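You operate a simulated robot arm through the tools that you are given. There is no shell and no other tool. Be economical: measure what you need, move in short steps, check, and stop when the job is done.

Carry out the task below with a simulated robot arm. There is one attempt and no reset: what you move stays moved.

TASK
Fetch the red brush and set it on the orange notebook on the foot of the bed. Then put one of the magnets from the foot of the bed on the purple coaster.
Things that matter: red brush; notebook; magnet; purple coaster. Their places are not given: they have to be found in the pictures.

It is judged by the outcome, as a careful person would: the job done as asked, and still so three seconds after it is handed in. It fails if anything else is knocked over, pushed out of place, dropped, spilled or broken.

THE ROBOT
A 6-joint arm with a two-finger parallel gripper, fixed in place. Base frame: the origin is at the foot of the arm, x ahead of it, y to its left, z up; the work surface is at about z = 0. Lengths are in cm, angles in degrees, forces in N, time in s.
With the tool pointing down near the work surface it reaches from about 14 to 58 cm from the base axis. Its first joint turns from -66.0 to 66.0 degrees. Payload 2.1 kg.
Tool frame: the origin (TCP) lies between the finger pads and is the grasp point; the fingertips stand 3 cm ahead of it; z points along the fingers, y is the line along which they close. The gripper opens to 9.4 cm. The fingers are 2.8 cm wide and 1 cm thick; the gripper's body (5 by 9.6 cm) begins 5.5 cm behind the TCP.
Orientation is told as [roll, pitch, yaw] about the base's x, y, z axes, in that order, counted from this pose: with the fingers straight down and closing along the base's y, the tool's x points along the base's -x, its y along +y and its z along -z.

THE INTERFACE
- The arm moves only by the tool nudge_tool. Its argument "motion" is a list of rows, each a list of 3 entries, a list of its own where there are three numbers: the opening in per cent of the stroke, from 0 (shut) to 100 (fully open), then the shift along the tool's x, y, z in cm, then the turn, a rotation vector about the tool's x, y, z in degrees. In form: [[fingers, [x, y, z], [rx, ry, rz]], ...]. A call has 1 to 8 rows; each row shifts and turns the commanded pose from where the row before left it, along the tool's axes as they then stand. A row lasts 0.2 s, in which the tool goes at most 5 cm and 8.6 degrees; a call with a longer step from one row to the next is refused whole, and so is a gripper value outside its range. A pose out of reach is approached as far as the arm can. The call stops where the force on the tool passes 40 N (or 10 N more than at its start, if that is more) or the arm is blocked; 0.2 s more then pass. The fingers move at their own pace (about 7.2 cm/s each) and stop on an object; they squeeze with about 29 N. The grip force told is the motor's: it shows also when the fingers shut on nothing. Time passes only in rows, and 0.2 s behind the last, so rows that do not move let the fingers close. It gives the time, the measured TCP pose, the force on the tool (base axes), the opening and the grip force at its end, in the units of the frame above (readings bear some noise), and new pictures: "pictures" is both (left out), scene, wrist or none.
- Cameras (640 x 400 px; columns grow to the right, rows downward): "scene" is fixed at [4.82, -36.18, 49.41]; the picture's right is [0.85, -0.52, 0.00], its down [-0.25, -0.41, -0.88] and it looks along [0.46, 0.75, -0.48] (base axes); focal length 330 px, centre (320, 200). "wrist" rides on the gripper at [-3.7, 0, -5.8] in the tool frame; the picture's right is [0.00, -1.00, 0.00], its down [0.97, 0.00, -0.24] and it looks along [0.24, 0.00, 0.97] (tool axes); focal length 218 px, centre (320, 200).
- locate(camera, pixels): for up to 12 pixels [column, row] of the newest picture of that camera ("zoom" is the newest enlarged one), the place [x, y, z] in the base frame of the surface seen there, good to about 0.2 cm. No time passes.
- close_up(camera, box): a new picture of the part [left, top, right, bottom] of that camera's present view, enlarged. No time passes.
- close_job(): hands the job in; it is judged then, once.

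Work in short steps. Measure before you move; look again where a grasp or a placing could have gone wrong, and mend it. You have 80 turns and 120 pictures in all, the two below and enlarged ones among them. Open the gripper and draw the arm clear of the work before you hand the job in, unless the task says otherwise; then end with one line.

The tools are called after "Request:" as name(argument=value, ...) on one line, values as JSON. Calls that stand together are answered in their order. nudge_tool: Moves the arm, as the interface text tells. Its arguments: {"type":"object","properties":{"motion":{"type":"array","items":{"type":"array"}},"pictures":{"type":"string","enum":["both","scene","wrist","none"]}},"required":["motion"]} The other tools are called the same way: locate (camera, pixels) gives the place of the surface under pixels of a picture; close_up (camera, box) takes an enlarged picture of a part of a camera's view; close_job () hands the job in.

At the start:

```text
clock: 0.0
ee_pos: [29.74, 9.05, 26.81]
tcp_rot: [0.2, -0.1, 0.0]
contact_force: [0.3, 0.1, -0.5]
width: 9.41
grip_force: 0.0
```

scene: 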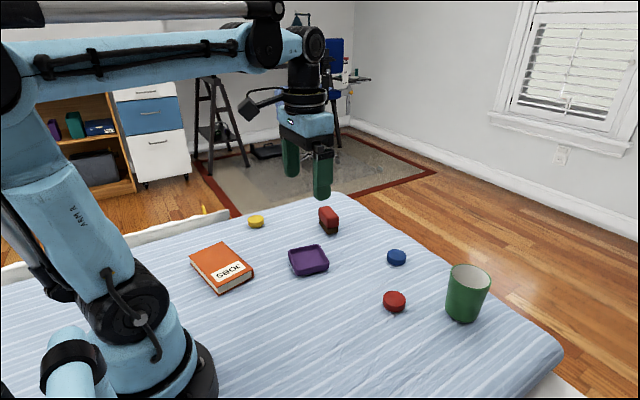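
wrist: 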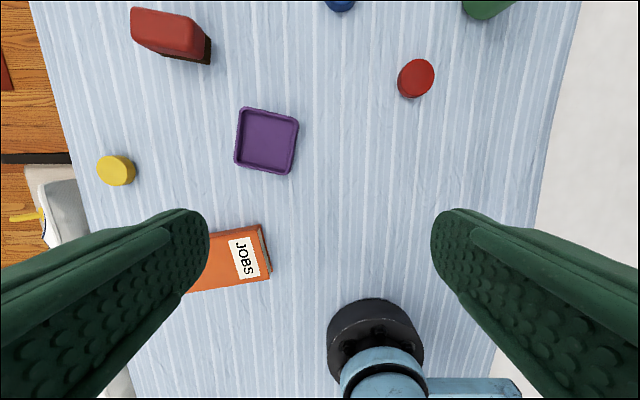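

The red brush is probably the block at scene (328,220), the notebook is at (222,268), the coaster at (308,260), and there are three magnets. I'll measure them all.

Request:
locate(camera="scene", pixels=[[328, 212], [330, 228], [222, 262], [190, 254], [218, 243], [252, 272], [220, 292], [309, 262], [256, 219], [396, 255], [394, 298], [468, 270]])

Request:
locate(camera="wrist", pixels=[[135, 12], [190, 20], [188, 52], [133, 35], [208, 45], [267, 140], [240, 110], [297, 122], [288, 172], [235, 160], [416, 78], [115, 170]])

Request:
close_up(camera="scene", box=[180, 190, 420, 340])

```text
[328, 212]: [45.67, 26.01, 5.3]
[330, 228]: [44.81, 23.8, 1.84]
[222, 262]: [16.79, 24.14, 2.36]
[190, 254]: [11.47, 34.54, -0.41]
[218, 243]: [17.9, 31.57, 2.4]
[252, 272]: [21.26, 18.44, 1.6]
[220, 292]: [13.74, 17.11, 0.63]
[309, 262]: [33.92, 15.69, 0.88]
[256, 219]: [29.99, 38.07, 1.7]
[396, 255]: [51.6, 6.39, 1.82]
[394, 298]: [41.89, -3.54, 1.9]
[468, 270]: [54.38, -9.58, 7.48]
```

```text
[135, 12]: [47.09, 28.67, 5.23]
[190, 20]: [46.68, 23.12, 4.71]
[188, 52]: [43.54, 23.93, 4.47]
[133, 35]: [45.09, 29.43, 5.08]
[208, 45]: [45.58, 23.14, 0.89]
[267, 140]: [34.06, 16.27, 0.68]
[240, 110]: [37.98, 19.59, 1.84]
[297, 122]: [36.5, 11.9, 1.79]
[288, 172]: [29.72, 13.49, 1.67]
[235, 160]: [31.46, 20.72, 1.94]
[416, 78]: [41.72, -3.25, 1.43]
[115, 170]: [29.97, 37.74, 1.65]
```

```text
2.67 times, centred on (300, 265) of scene
```

zoom: 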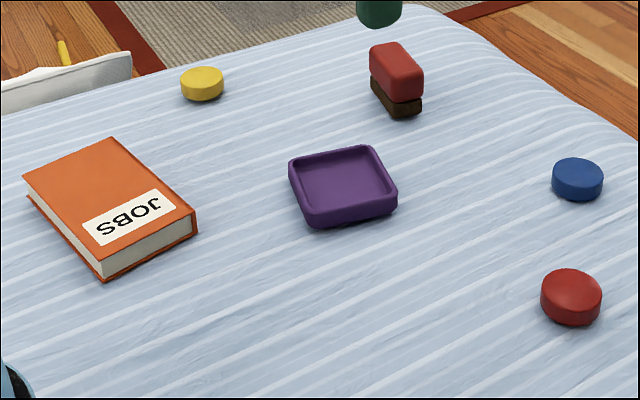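

Brush is a block about 6 x 3 cm around (45.5, 26), its top at z≈5.2. I'll move above it for a better view of its angle.

Request:
nudge_tool(motion=[[100, [-2.6, 2.85, 1.5], [0, 0, 0]], [100, [-2.6, 2.85, 1.5], [0, 0, 0]], [100, [-2.6, 2.85, 1.5], [0, 0, 0]], [100, [-2.6, 2.85, 1.5], [0, 0, 0]], [100, [-2.6, 2.85, 1.5], [0, 0, 0]], [100, [-2.6, 2.85, 1.5], [0, 0, 0]], [100, [0, 0, 0], [0, 0, 0]]])

```text
clock: 1.6
ee_pos: [45.42, 26.17, 17.73]
tcp_rot: [0.0, 0.0, -0.1]
contact_force: [-0.2, 1.2, -0.2]
width: 9.39
grip_force: 0.1
```

scene: 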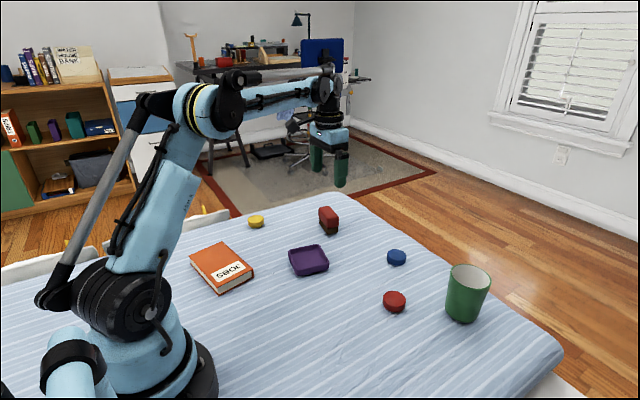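
wrist: 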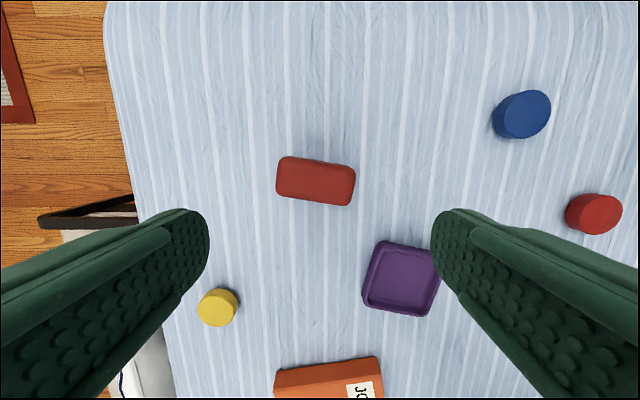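

Top corners of the brush are visible now; I'll measure them, and the notebook too.

Request:
locate(camera="wrist", pixels=[[282, 162], [352, 170], [346, 202], [280, 194], [315, 182], [276, 374], [378, 360]])

Request:
locate(camera="scene", pixels=[[191, 253], [222, 243], [252, 268], [219, 290], [207, 250], [236, 272]])

```text
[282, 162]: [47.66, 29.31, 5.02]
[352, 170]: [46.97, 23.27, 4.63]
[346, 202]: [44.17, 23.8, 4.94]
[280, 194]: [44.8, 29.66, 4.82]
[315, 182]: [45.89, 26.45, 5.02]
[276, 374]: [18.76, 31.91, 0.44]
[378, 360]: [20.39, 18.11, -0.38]
```

```text
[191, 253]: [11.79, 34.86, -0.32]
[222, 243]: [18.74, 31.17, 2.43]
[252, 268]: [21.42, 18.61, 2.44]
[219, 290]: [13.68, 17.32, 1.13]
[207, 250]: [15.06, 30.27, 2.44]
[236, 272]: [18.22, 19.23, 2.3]
```

The brush is centred at (45.9, 26.5), about 6.2 cm long and turned roughly -6° from y. I'll grip it by its ends: align, then check before going lower.

Request:
nudge_tool(motion=[[100, [-0.5, 0.35, 0], [0, 0, 0]], [100, [0, 0, 0], [0, 0, 6.3]], [100, [0, 0, 3], [0, 0, 0]], [100, [0, 0, 3], [0, 0, 0]], [100, [0, 0, 0], [0, 0, 0]]], pictures="wrist")

```text
clock: 2.8
ee_pos: [45.9, 26.45, 11.83]
tcp_rot: [0.2, -0.1, -6.2]
contact_force: [-0.4, -0.7, -1.0]
width: 9.4
grip_force: 0.0
```

wrist: 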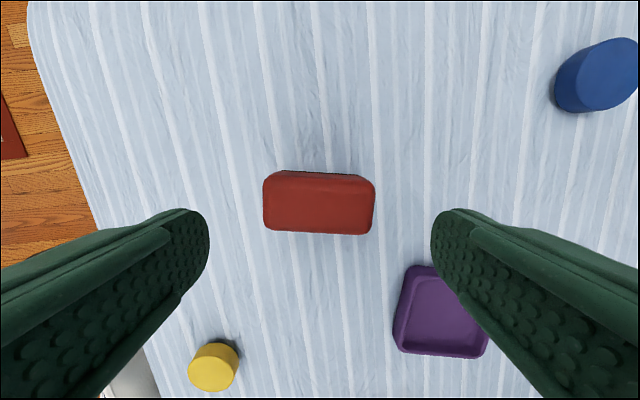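

Aligned: the brush is centred at column 319. I'll descend to TCP z≈4.0.

Request:
nudge_tool(motion=[[100, [0, 0, 3], [0, 0, 0]], [100, [0, 0, 3], [0, 0, 0]], [100, [0, 0, 1.8], [0, 0, 0]], [100, [0, 0, 0], [0, 0, 0]]])

```text
clock: 3.8
ee_pos: [45.91, 26.44, 4.12]
tcp_rot: [0.1, -0.1, -6.4]
contact_force: [1.0, -0.9, 0.6]
width: 9.42
grip_force: 0.0
```

scene: 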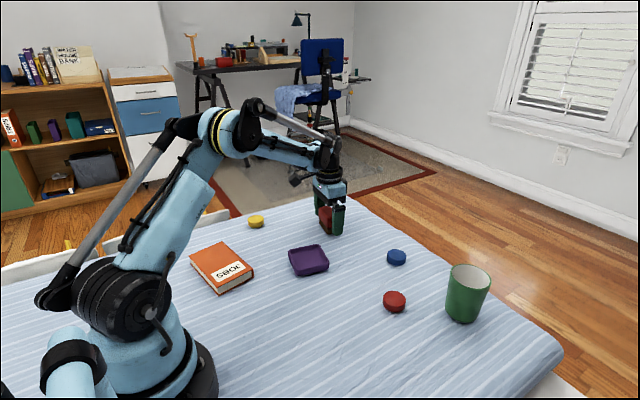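
wrist: 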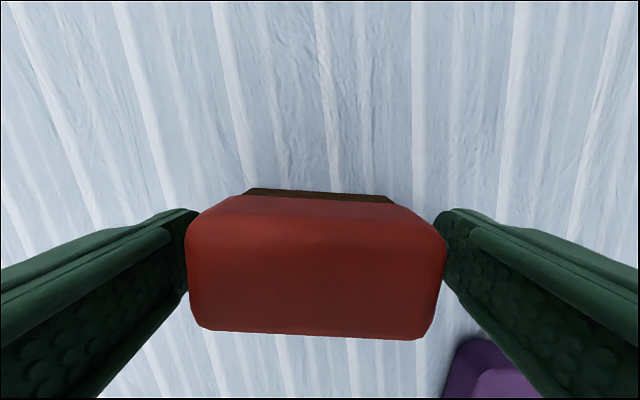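

The brush sits squarely between the fingers. I'll close on it and lift a little.

Request:
nudge_tool(motion=[[50, [0, 0, 0], [0, 0, 0]], [20, [0, 0, 0], [0, 0, 0]], [0, [0, 0, 0], [0, 0, 0]], [0, [0, 0, 0], [0, 0, 0]], [0, [0, 0, -2], [0, 0, 0]], [0, [0, 0, -2.5], [0, 0, 0]], [0, [0, 0, -2.5], [0, 0, 0]], [0, [0, 0, 0], [0, 0, 0]]])

```text
clock: 5.6
ee_pos: [45.89, 26.51, 11.16]
tcp_rot: [0.1, 0.1, -6.3]
contact_force: [-0.5, -0.5, -0.1]
width: 0.0
grip_force: 29.1
```

scene: 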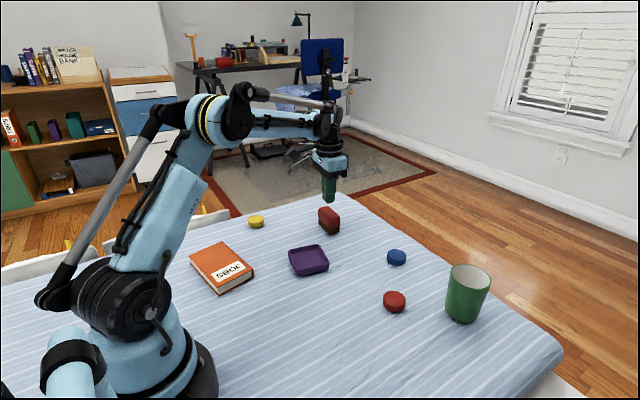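
wrist: 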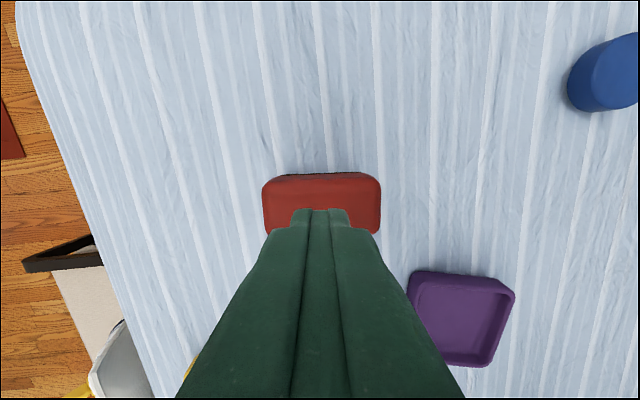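

The fingers shut on nothing, so the brush slipped out. It's still upright. I'll look at its shape closely.

Request:
close_up(camera="scene", box=[296, 190, 360, 250])

Request:
close_up(camera="wrist", box=[230, 140, 410, 250])

Request:
nudge_tool(motion=[[100, [0, 0, -2.5], [0, 0, 0]], [100, [0, 0, -2.5], [0, 0, 0]], [100, [0, 0, 0], [0, 0, 0]]], pictures="wrist")

```text
6.67 times, centred on (328, 220) of scene
```

zoom: 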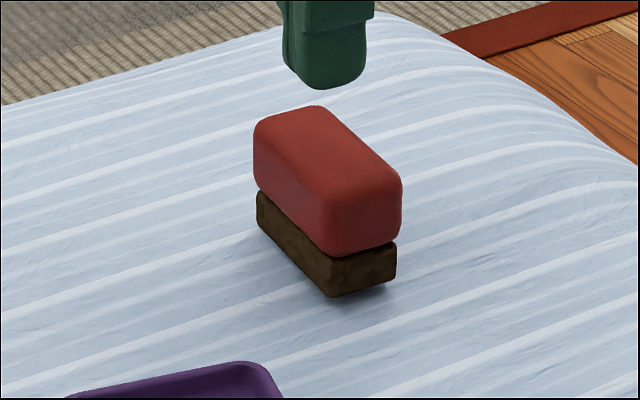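

```text
3.56 times, centred on (320, 195) of wrist
```

zoom: 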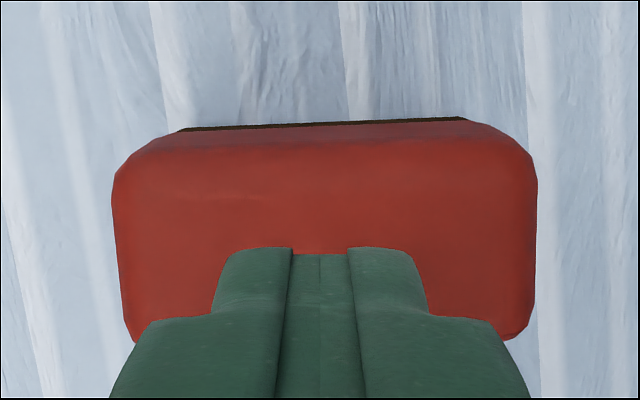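

```text
clock: 6.4
ee_pos: [45.83, 26.45, 16.18]
tcp_rot: [0.1, 0.0, -6.3]
contact_force: [0.7, -0.5, 0.0]
width: 9.4
grip_force: 0.0
```

wrist: 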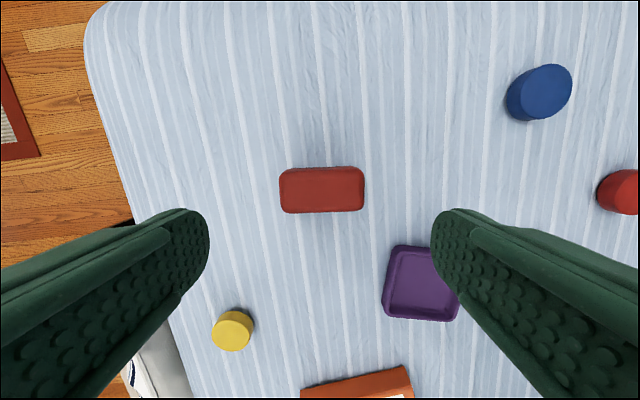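

The handle walls are straight. I'll grip across the narrow axis, on the larger flat faces, and lower this time. First I'll turn the tool by about 90°.

Request:
nudge_tool(motion=[[100, [0, 0, 0], [0, 0, -8.5]], [100, [0, 0, 0], [0, 0, -8.5]], [100, [0, 0, 0], [0, 0, -8.5]], [100, [0, 0, 0], [0, 0, -8.5]], [100, [0, 0, 0], [0, 0, -8.5]], [100, [0, 0, 0], [0, 0, -8.5]], [100, [0, 0, 0], [0, 0, -8.5]], [100, [0, 0, 0], [0, 0, -8.5]]], pictures="none")

Request:
nudge_tool(motion=[[100, [0, 0, 0], [0, 0, -8]], [100, [0, 0, 0], [0, 0, -8]], [100, [0, 0, 0], [0, 0, -6]], [100, [0, 0, 0], [0, 0, 0]]], pictures="wrist")

```text
clock: 8.2
ee_pos: [45.8, 26.51, 16.14]
tcp_rot: [0.0, -0.1, 61.9]
contact_force: [0.1, 0.2, -0.2]
width: 9.41
grip_force: 0.1
```

```text
clock: 9.2
ee_pos: [45.85, 26.48, 16.07]
tcp_rot: [0.0, -0.1, 83.7]
contact_force: [-0.1, 0.0, 0.2]
width: 9.4
grip_force: 0.1
```

wrist: 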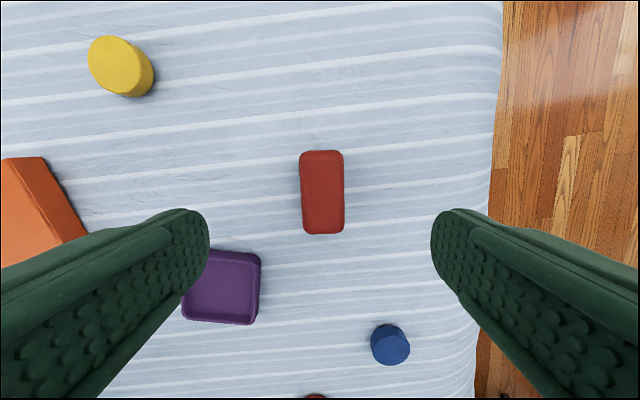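

The brush is centred and aligned. I'll descend to TCP z≈3.5.

Request:
nudge_tool(motion=[[100, [0, 0, 3], [0, 0, 0]], [100, [0, 0, 3], [0, 0, 0]], [100, [0, 0, 3], [0, 0, 0]], [100, [0, 0, 2.5], [0, 0, 0]], [100, [0, 0, 1], [0, 0, 0]], [50, [0, 0, 0], [0, 0, 0]], [0, [0, 0, 0], [0, 0, 0]], [0, [0, 0, 0], [0, 0, 0]]])

```text
clock: 11.0
ee_pos: [45.81, 26.32, 3.53]
tcp_rot: [-0.2, 0.0, 83.7]
contact_force: [-1.0, -0.2, 1.0]
width: 3.98
grip_force: 28.5
```

scene: 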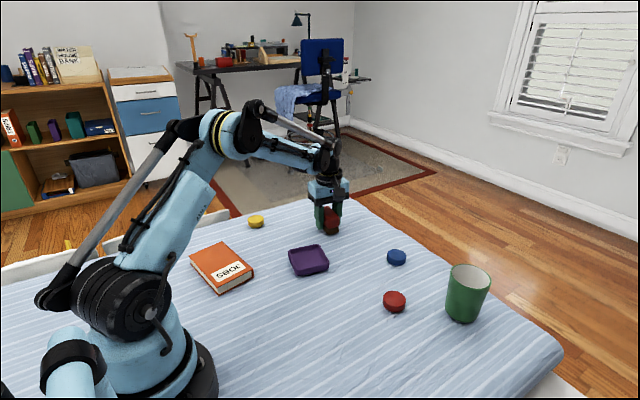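
wrist: 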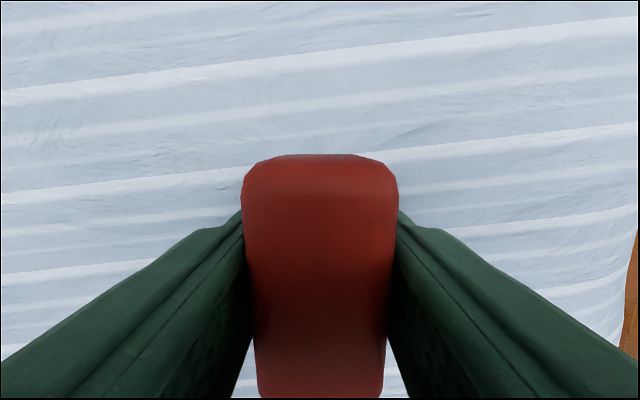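

The fingers hold at 3.98 cm with full grip. I'll lift slowly and check the opening.

Request:
nudge_tool(motion=[[0, [0, 0, 0], [0, 0, 0]], [0, [0, 0, -0.5], [0, 0, 0]], [0, [0, 0, -0.5], [0, 0, 0]], [0, [0, 0, -0.7], [0, 0, 0]], [0, [0, 0, -0.7], [0, 0, 0]], [0, [0, 0, 0], [0, 0, 0]]])

```text
clock: 12.4
ee_pos: [45.86, 26.51, 6.0]
tcp_rot: [0.0, 0.0, 83.7]
contact_force: [0.4, -0.4, -0.8]
width: 3.96
grip_force: 29.1
```

scene: 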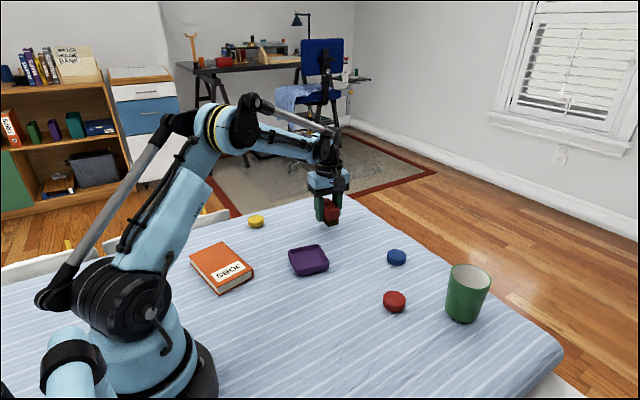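
wrist: 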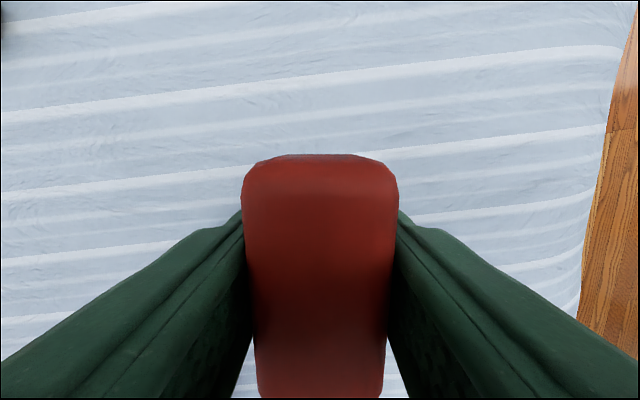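

Held. I'll lift to about z=13 and carry it toward the notebook centre near (16.2, 24.2).

Request:
nudge_tool(motion=[[0, [0, 0, -1.5], [0, 0, 0]], [0, [0, 0, -2], [0, 0, 0]], [0, [0, 0, -2], [0, 0, 0]], [0, [0, 0, -1.5], [0, 0, 0]], [0, [0.2, 1.2, 0], [0, 0, 0]], [0, [0.4, 2, 0], [0, 0, 0]], [0, [0.5, 2.6, 0], [0, 0, 0]], [0, [0.5, 2.6, 0], [0, 0, 0]]], pictures="none")

Request:
nudge_tool(motion=[[0, [0.5, 2.6, 0], [0, 0, 0]], [0, [0.5, 2.6, 0], [0, 0, 0]], [0, [0.5, 2.6, 0], [0, 0, 0]], [0, [0.5, 2.6, 0], [0, 0, 0]], [0, [0.5, 2.6, 0], [0, 0, 0]], [0, [0.5, 2.6, 0], [0, 0, 0]], [0, [0.5, 2.6, 0], [0, 0, 0]], [0, [0, 0, 0], [0, 0, 0]]])

```text
clock: 14.2
ee_pos: [37.29, 25.81, 12.85]
tcp_rot: [0.0, -0.1, 83.7]
contact_force: [-0.4, -0.1, -0.9]
width: 3.97
grip_force: 29.1
```

```text
clock: 16.0
ee_pos: [19.0, 24.22, 12.74]
tcp_rot: [0.0, -0.1, 83.8]
contact_force: [-0.3, 0.3, -1.3]
width: 3.98
grip_force: 28.9
```

scene: 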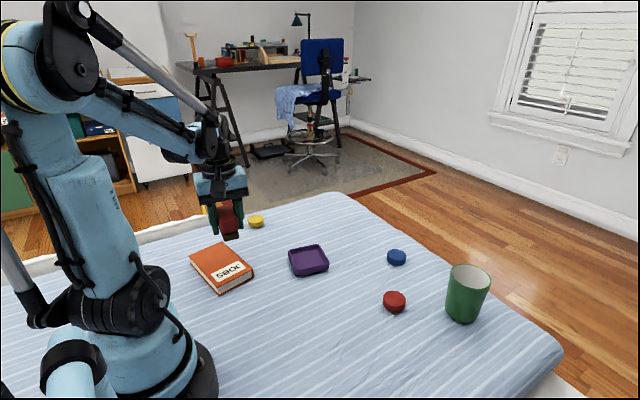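
wrist: 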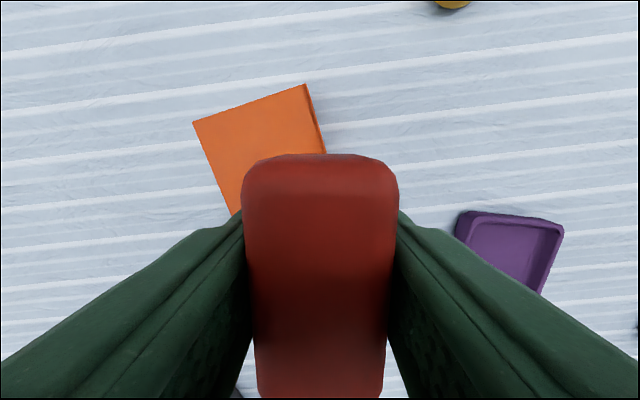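

I'll measure the notebook's visible corners more exactly.

Request:
locate(camera="wrist", pixels=[[197, 124], [302, 88], [250, 120], [228, 200]])

Request:
close_up(camera="scene", box=[176, 220, 272, 310])

Request:
locate(camera="scene", pixels=[[193, 254], [221, 243], [250, 266], [217, 286], [221, 264]])

```text
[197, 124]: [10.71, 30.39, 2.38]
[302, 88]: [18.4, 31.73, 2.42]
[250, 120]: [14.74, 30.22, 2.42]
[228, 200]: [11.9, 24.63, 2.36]
```

```text
4.44 times, centred on (224, 265) of scene
```

zoom: 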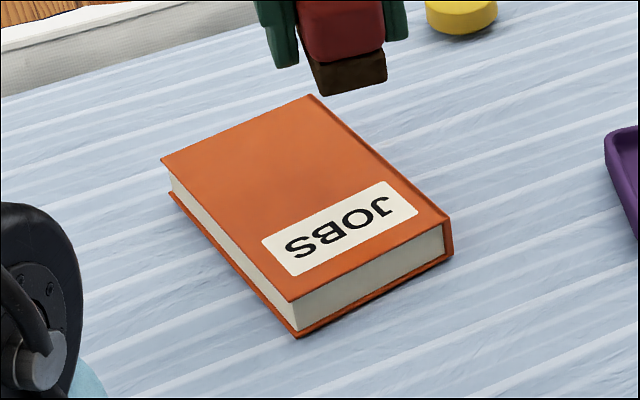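

```text
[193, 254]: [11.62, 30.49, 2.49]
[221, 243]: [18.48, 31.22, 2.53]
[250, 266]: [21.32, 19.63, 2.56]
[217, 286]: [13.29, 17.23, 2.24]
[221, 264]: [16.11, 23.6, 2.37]
```

Notebook top corners give a centre at (16.0, 24.6), turned about +13°, top at z=2.4. I'll shift over it, turn -19° about tool z, and go down partway.

Request:
nudge_tool(motion=[[0, [0, 1.5, 0], [0, 0, 0]], [0, [-0.1, 1.5, 0], [0, 0, 0]], [0, [0, 0, 0], [0, 0, -6.5]], [0, [0, 0, 0], [0, 0, -6.5]], [0, [0, 0, 1.5], [0, 0, -6]], [0, [0, 0, 2], [0, 0, 0]], [0, [0, 0, 1.5], [0, 0, 0]], [0, [0, 0, 0], [0, 0, 0]]])

```text
clock: 17.8
ee_pos: [16.02, 24.69, 8.03]
tcp_rot: [0.0, -0.1, 102.7]
contact_force: [-0.3, -0.1, -0.8]
width: 3.99
grip_force: 28.7
```

scene: 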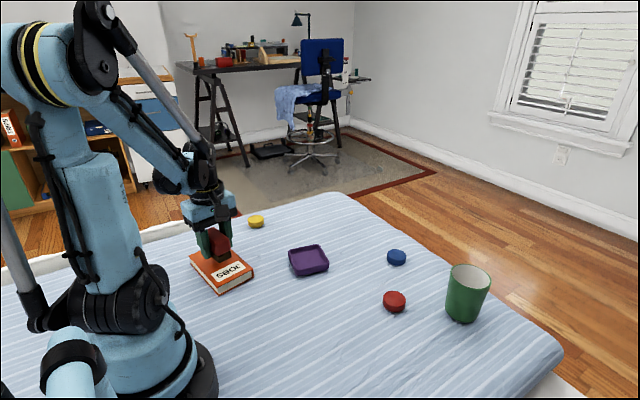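
wrist: 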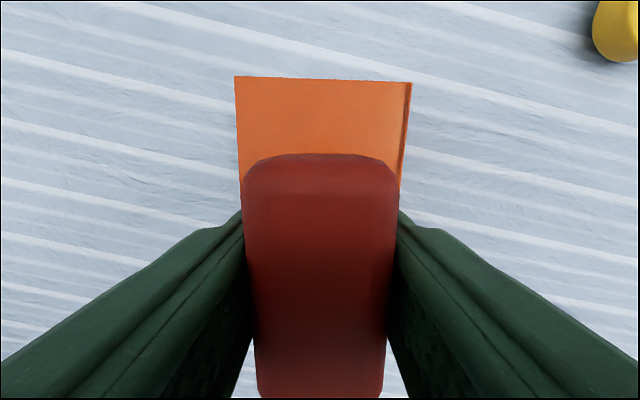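

Aligned with the notebook. I'll lower in small steps to the expected contact height, TCP z≈6.0.

Request:
nudge_tool(motion=[[0, [0, 0, 1], [0, 0, 0]], [0, [0, 0, 0.6], [0, 0, 0]], [0, [0, 0, 0.3], [0, 0, 0]], [0, [0, 0, 0], [0, 0, 0]]], pictures="none")

Request:
close_up(camera="scene", box=[176, 210, 272, 300])

```text
clock: 18.8
ee_pos: [16.03, 24.76, 6.05]
tcp_rot: [0.0, -0.1, 102.7]
contact_force: [-0.4, 0.1, -0.3]
width: 3.97
grip_force: 28.8
```

```text
4.44 times, centred on (224, 255) of scene
```

zoom: 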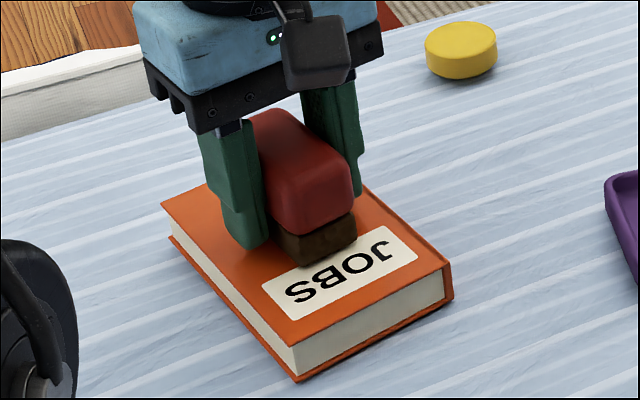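

Almost touching. I'll lower in 0.1 cm steps until force shows.

Request:
nudge_tool(motion=[[0, [0, 0, 0.1], [0, 0, 0]], [0, [0, 0, 0.1], [0, 0, 0]], [0, [0, 0, 0], [0, 0, 0]]], pictures="none")

```text
clock: 19.6
ee_pos: [16.03, 24.78, 6.09]
tcp_rot: [-0.1, -0.1, 102.7]
contact_force: [-0.5, -3.1, 29.7]
width: 4.0
grip_force: 28.9
```

Contact. I'll ease back slightly, open the fingers, and rise.

Request:
nudge_tool(motion=[[0, [0, 0, -0.15], [0, 0, 0]], [50, [0, 0, 0], [0, 0, 0]], [70, [0, 0, 0], [0, 0, 0]], [80, [0, 0, 0], [0, 0, 0]], [80, [0, 0, -2], [0, 0, 0]], [80, [0, 0, -3], [0, 0, 0]], [80, [0, 0, -4], [0, 0, 0]], [80, [0, 0, 0], [0, 0, 0]]])

Request:
close_up(camera="scene", box=[176, 210, 272, 300])

```text
clock: 21.4
ee_pos: [15.93, 24.79, 15.12]
tcp_rot: [-0.1, -0.2, 102.6]
contact_force: [0.0, 0.8, -1.0]
width: 7.53
grip_force: 0.1
```

scene: 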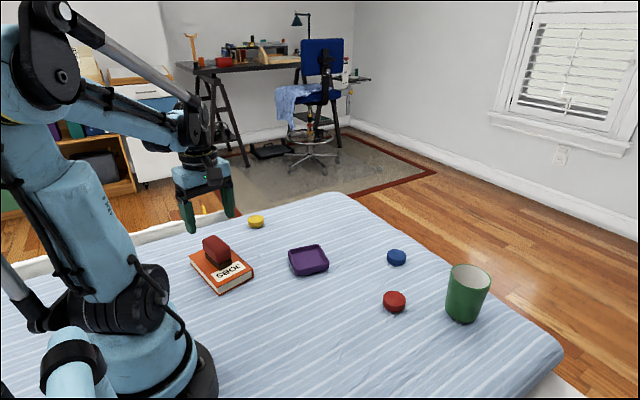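
wrist: 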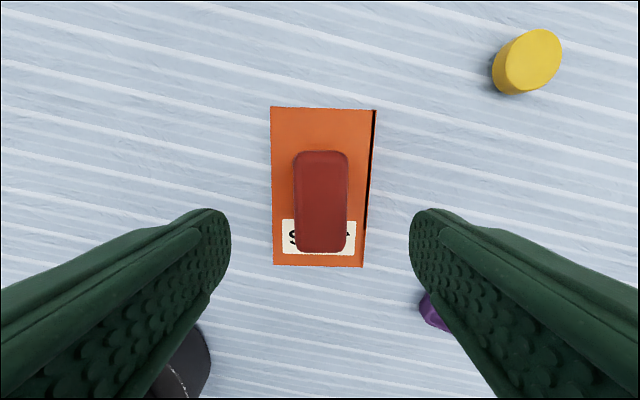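

```text
4.44 times, centred on (224, 255) of scene
```

zoom: 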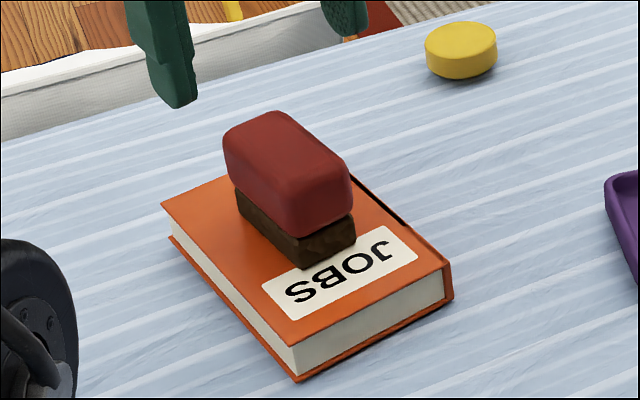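

The brush rests well on the notebook. Next I'll take the yellow magnet at (30, 38). I'll move above it and turn to yaw 78°, which matches the coaster's axes.

Request:
nudge_tool(motion=[[100, [-1.93, -3.3, 0], [0, 0, 0]], [100, [-1.93, -3.3, 0], [0, 0, 0]], [100, [-1.93, -3.3, 0], [0, 0, 0]], [100, [-1.93, -3.3, 0], [0, 0, 0]], [100, [-1.93, -3.3, 0], [0, 0, 0]], [100, [0, 0, 0], [0, 0, 8.2]], [100, [0, 0, 0], [0, 0, 8.2]], [100, [0, 0, 0], [0, 0, 8.2]]], pictures="wrist")

```text
clock: 23.2
ee_pos: [29.85, 37.64, 14.96]
tcp_rot: [0.0, -0.2, 77.9]
contact_force: [-1.0, 0.3, -0.5]
width: 9.42
grip_force: 0.0
```

wrist: 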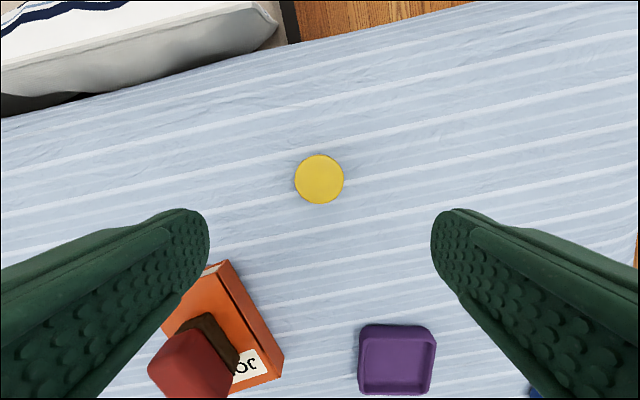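

Request:
locate(camera="wrist", pixels=[[319, 179], [298, 179], [341, 179], [319, 157], [319, 201], [396, 362], [363, 328], [433, 330], [430, 393], [360, 391], [290, 205], [350, 205]])

```text
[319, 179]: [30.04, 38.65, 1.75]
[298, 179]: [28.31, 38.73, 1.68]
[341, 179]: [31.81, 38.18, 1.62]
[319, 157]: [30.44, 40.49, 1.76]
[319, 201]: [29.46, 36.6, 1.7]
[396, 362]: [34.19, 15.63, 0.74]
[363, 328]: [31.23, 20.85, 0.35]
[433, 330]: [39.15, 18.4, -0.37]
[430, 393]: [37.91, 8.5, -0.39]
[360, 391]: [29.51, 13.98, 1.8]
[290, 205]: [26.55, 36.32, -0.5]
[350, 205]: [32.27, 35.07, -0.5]
```

The magnet is about 4 cm across and spans z -0.5 to 1.7, centred at (30.05, 38.5). The fingers won't fit inside the coaster rim (1.8), so I'll grip only its upper part, at TCP z≈3.75.

Request:
nudge_tool(motion=[[100, [-0.9, 0, 1], [0, 0, 0]], [100, [0, 0, 3], [0, 0, 0]], [100, [0, 0, 3], [0, 0, 0]], [100, [0, 0, 3], [0, 0, 0]], [100, [0, 0, 1.2], [0, 0, 0]], [50, [0, 0, 0], [0, 0, 0]], [0, [0, 0, 0], [0, 0, 0]], [0, [0, 0, 0], [0, 0, 0]]])

```text
clock: 25.0
ee_pos: [30.22, 38.63, 3.68]
tcp_rot: [0.0, -0.1, 78.1]
contact_force: [-1.2, 0.0, -0.4]
width: 4.17
grip_force: 29.0
```

scene: 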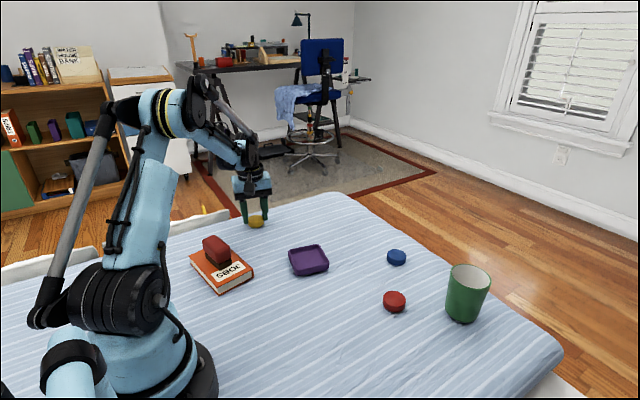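
wrist: 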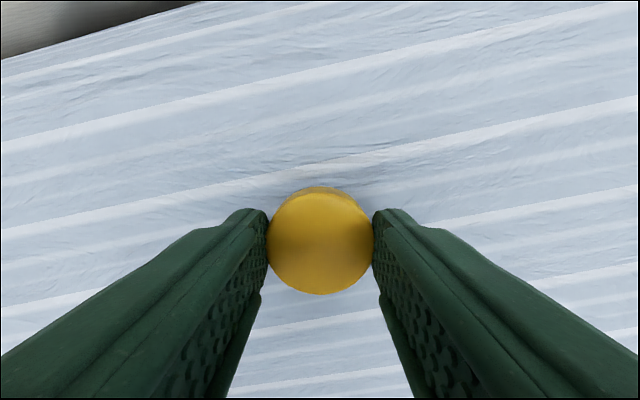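

Gripped at 4.17 cm. I'll lift slowly.

Request:
nudge_tool(motion=[[0, [0, 0, 0], [0, 0, 0]], [0, [0, 0, -0.5], [0, 0, 0]], [0, [0, 0, -0.5], [0, 0, 0]], [0, [0, 0, -1], [0, 0, 0]], [0, [0, 0, -1.5], [0, 0, 0]], [0, [0, 0, -2], [0, 0, 0]], [0, [0, 0, -2], [0, 0, 0]], [0, [0, 0, 0], [0, 0, 0]]])

```text
clock: 26.8
ee_pos: [30.05, 38.73, 11.28]
tcp_rot: [0.0, -0.2, 78.1]
contact_force: [-0.3, 0.5, 0.4]
width: 4.19
grip_force: 29.5
```

scene: 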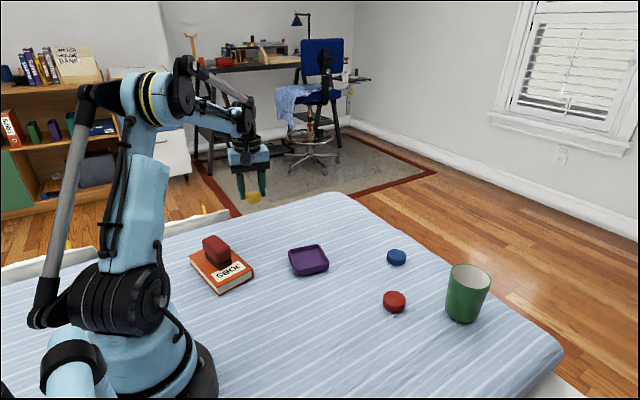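
wrist: 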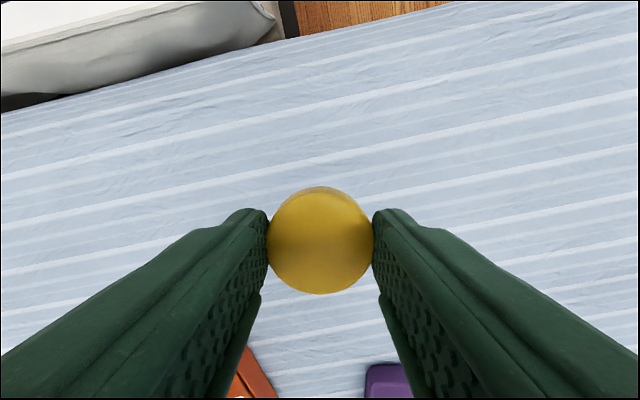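

Held. I'll carry it toward the coaster, stopping short to measure the coaster again from above.

Request:
nudge_tool(motion=[[0, [1, -0.4, 0], [0, 0, 0]], [0, [2, -0.8, -0.5], [0, 0, 0]], [0, [2.5, -1, -0.5], [0, 0, 0]], [0, [2.5, -1, 0], [0, 0, 0]], [0, [2.5, -1, 0], [0, 0, 0]], [0, [2.5, -1, 0], [0, 0, 0]], [0, [1, -0.4, 0], [0, 0, 0]], [0, [0, 0, 0], [0, 0, 0]]])

```text
clock: 28.6
ee_pos: [32.79, 23.89, 12.44]
tcp_rot: [-0.1, -0.1, 78.0]
contact_force: [0.1, -1.0, -1.2]
width: 4.17
grip_force: 29.0
```

scene: 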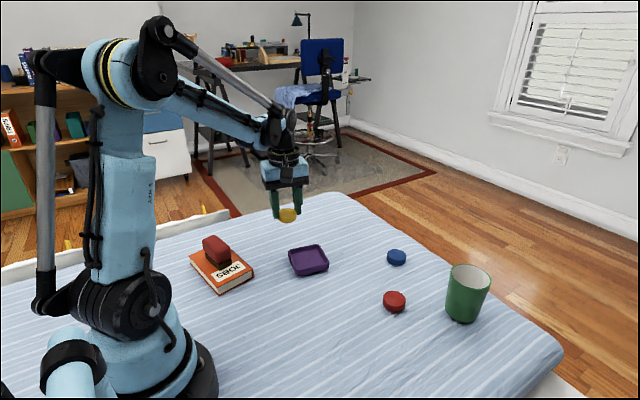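
wrist: 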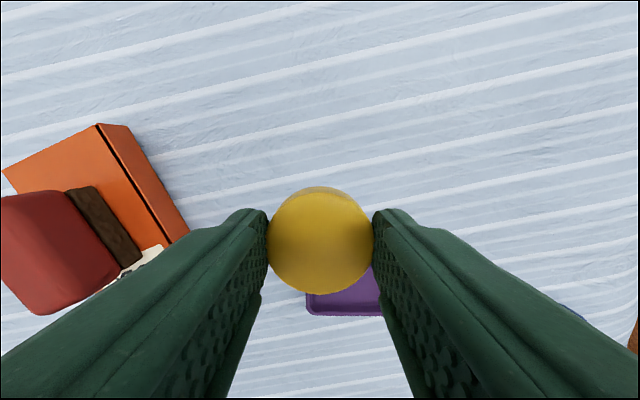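

Scene view has a clear line to the coaster, so I'll get its rim and inner corners from an enlargement.

Request:
close_up(camera="scene", box=[276, 235, 340, 285])

```text
8.00 times, centred on (308, 260) of scene
```

zoom: 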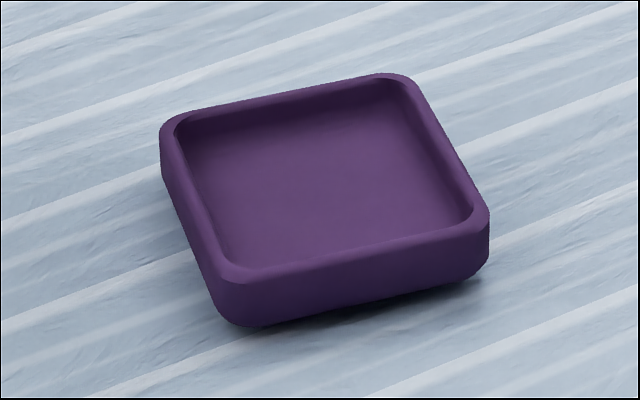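

Request:
locate(camera="zoom", pixels=[[172, 130], [395, 80], [478, 213], [230, 272], [280, 98], [440, 145], [355, 246], [197, 202], [320, 175], [350, 220], [250, 140]])

```text
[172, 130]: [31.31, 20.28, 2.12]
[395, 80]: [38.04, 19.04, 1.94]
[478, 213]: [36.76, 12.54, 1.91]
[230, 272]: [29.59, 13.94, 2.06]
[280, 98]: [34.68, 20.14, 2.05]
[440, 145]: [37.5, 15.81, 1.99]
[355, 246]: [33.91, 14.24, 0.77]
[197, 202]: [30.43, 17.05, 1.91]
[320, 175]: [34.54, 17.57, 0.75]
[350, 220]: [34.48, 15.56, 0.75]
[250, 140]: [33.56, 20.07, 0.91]
```

Coaster centre is (33.95, 16.5), floor 0.75, rim about 2.0. I'll move above the centre and descend to z≈7 to check.

Request:
nudge_tool(motion=[[0, [2, -0.8, 0], [0, 0, 0]], [0, [2.5, -1, 0], [0, 0, 0]], [0, [2.5, -0.87, 0], [0, 0, 0]], [0, [0, 0, 2], [0, 0, 0]], [0, [0, 0, 2], [0, 0, 0]], [0, [0, 0, 1.2], [0, 0, 0]], [0, [0, 0, 0], [0, 0, 0]]])

Request:
close_up(camera="scene", box=[268, 220, 348, 285])

```text
clock: 30.2
ee_pos: [33.75, 16.39, 6.92]
tcp_rot: [0.0, 0.0, 78.1]
contact_force: [-0.2, -0.4, -0.9]
width: 4.19
grip_force: 29.0
```

scene: 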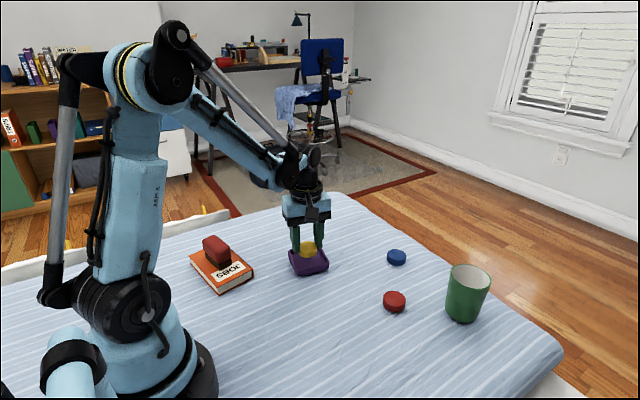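
wrist: 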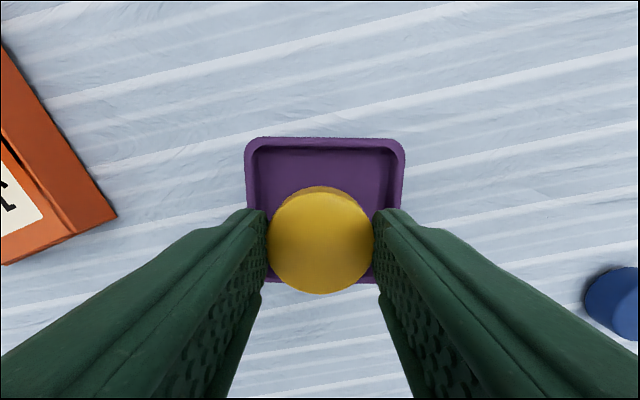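

```text
6.15 times, centred on (308, 252) of scene
```

zoom: 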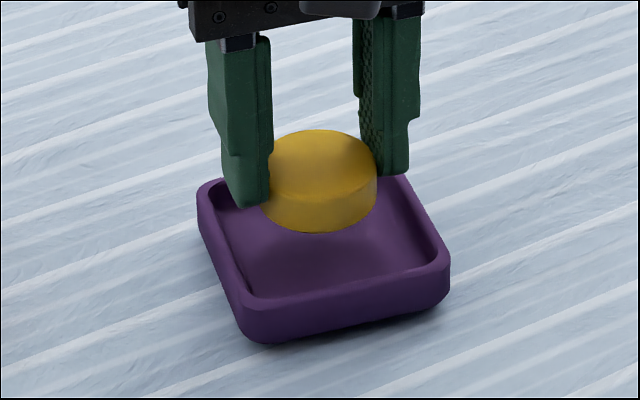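

Nearly centred. I'll nudge 0.15 cm and lower to z≈5.1, with tips just over the rim and the magnet about 2 mm above the floor.

Request:
nudge_tool(motion=[[0, [0, -0.15, 0.6], [0, 0, 0]], [0, [0, 0, 0.8], [0, 0, 0]], [0, [0, 0, 0.4], [0, 0, 0]], [0, [0, 0, 0], [0, 0, 0]]], pictures="none")

Request:
close_up(camera="scene", box=[268, 220, 348, 285])

```text
clock: 31.2
ee_pos: [33.78, 16.47, 5.29]
tcp_rot: [-0.1, -0.2, 78.1]
contact_force: [0.8, 0.6, -0.7]
width: 4.17
grip_force: 29.1
```

```text
6.15 times, centred on (308, 252) of scene
```

zoom: 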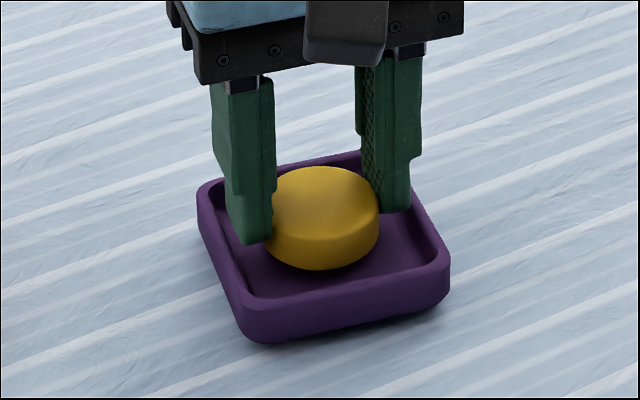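

I'll go 0.15 lower, then open gently and rise.

Request:
nudge_tool(motion=[[0, [0, 0, 0.15], [0, 0, 0]], [0, [0, 0, 0], [0, 0, 0]]], pictures="none")

```text
clock: 31.8
ee_pos: [33.88, 16.42, 5.08]
tcp_rot: [0.0, -0.1, 78.1]
contact_force: [-0.2, -0.2, 0.2]
width: 4.16
grip_force: 28.5
```

Request:
nudge_tool(motion=[[48, [0, 0, 0], [0, 0, 0]], [54, [0, 0, 0], [0, 0, 0]], [54, [0, 0, -0.5], [0, 0, 0]], [54, [0, 0, -1.5], [0, 0, 0]], [60, [0, 0, -3], [0, 0, 0]], [70, [0, 0, -4], [0, 0, 0]], [70, [0, 0, -3], [0, 0, 0]], [70, [0, 0, 0], [0, 0, 0]]])

Request:
close_up(camera="scene", box=[180, 200, 420, 340])

```text
clock: 33.6
ee_pos: [34.11, 16.29, 17.3]
tcp_rot: [0.0, -0.2, 78.1]
contact_force: [0.0, 0.4, 0.8]
width: 6.59
grip_force: 0.0
```

scene: 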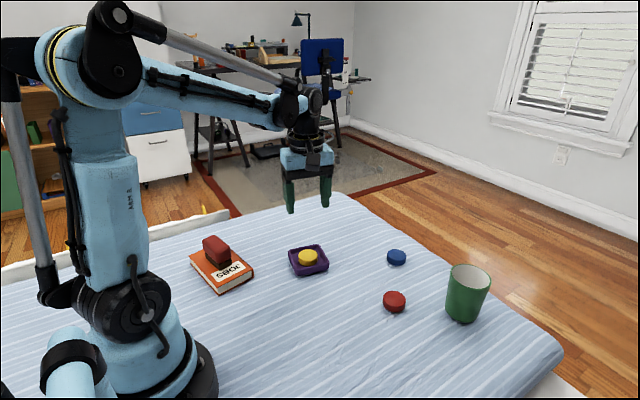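
wrist: 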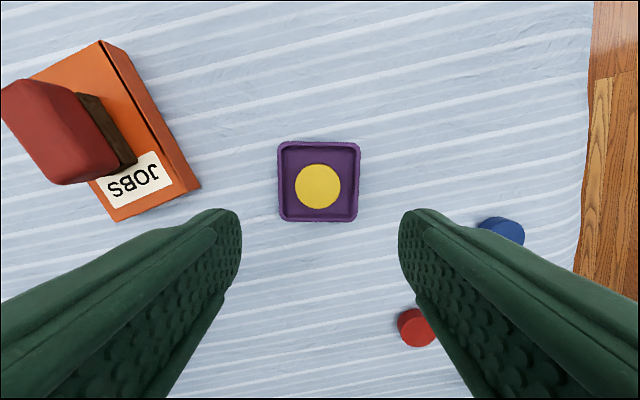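

```text
2.67 times, centred on (300, 270) of scene
```

zoom: 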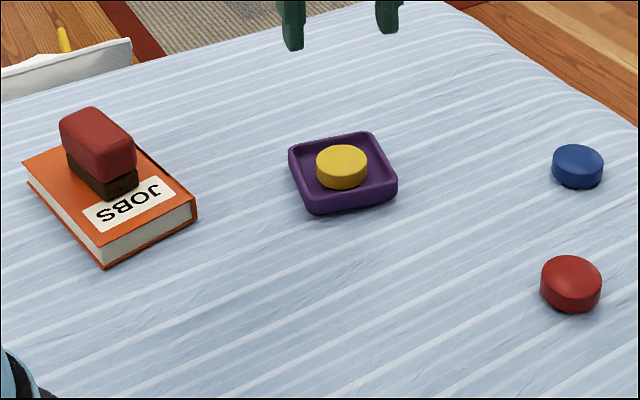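

Magnet lies flat in the coaster, the brush rests on the notebook, nothing else has moved, and the arm is clear with the gripper open. I'll hand it in.

Request:
close_job()

```text
The job is handed in.
```

The red brush is on the orange notebook and the yellow magnet is on the purple coaster; the brush slipped from the first grip but stayed upright where it was, and nothing else was moved.
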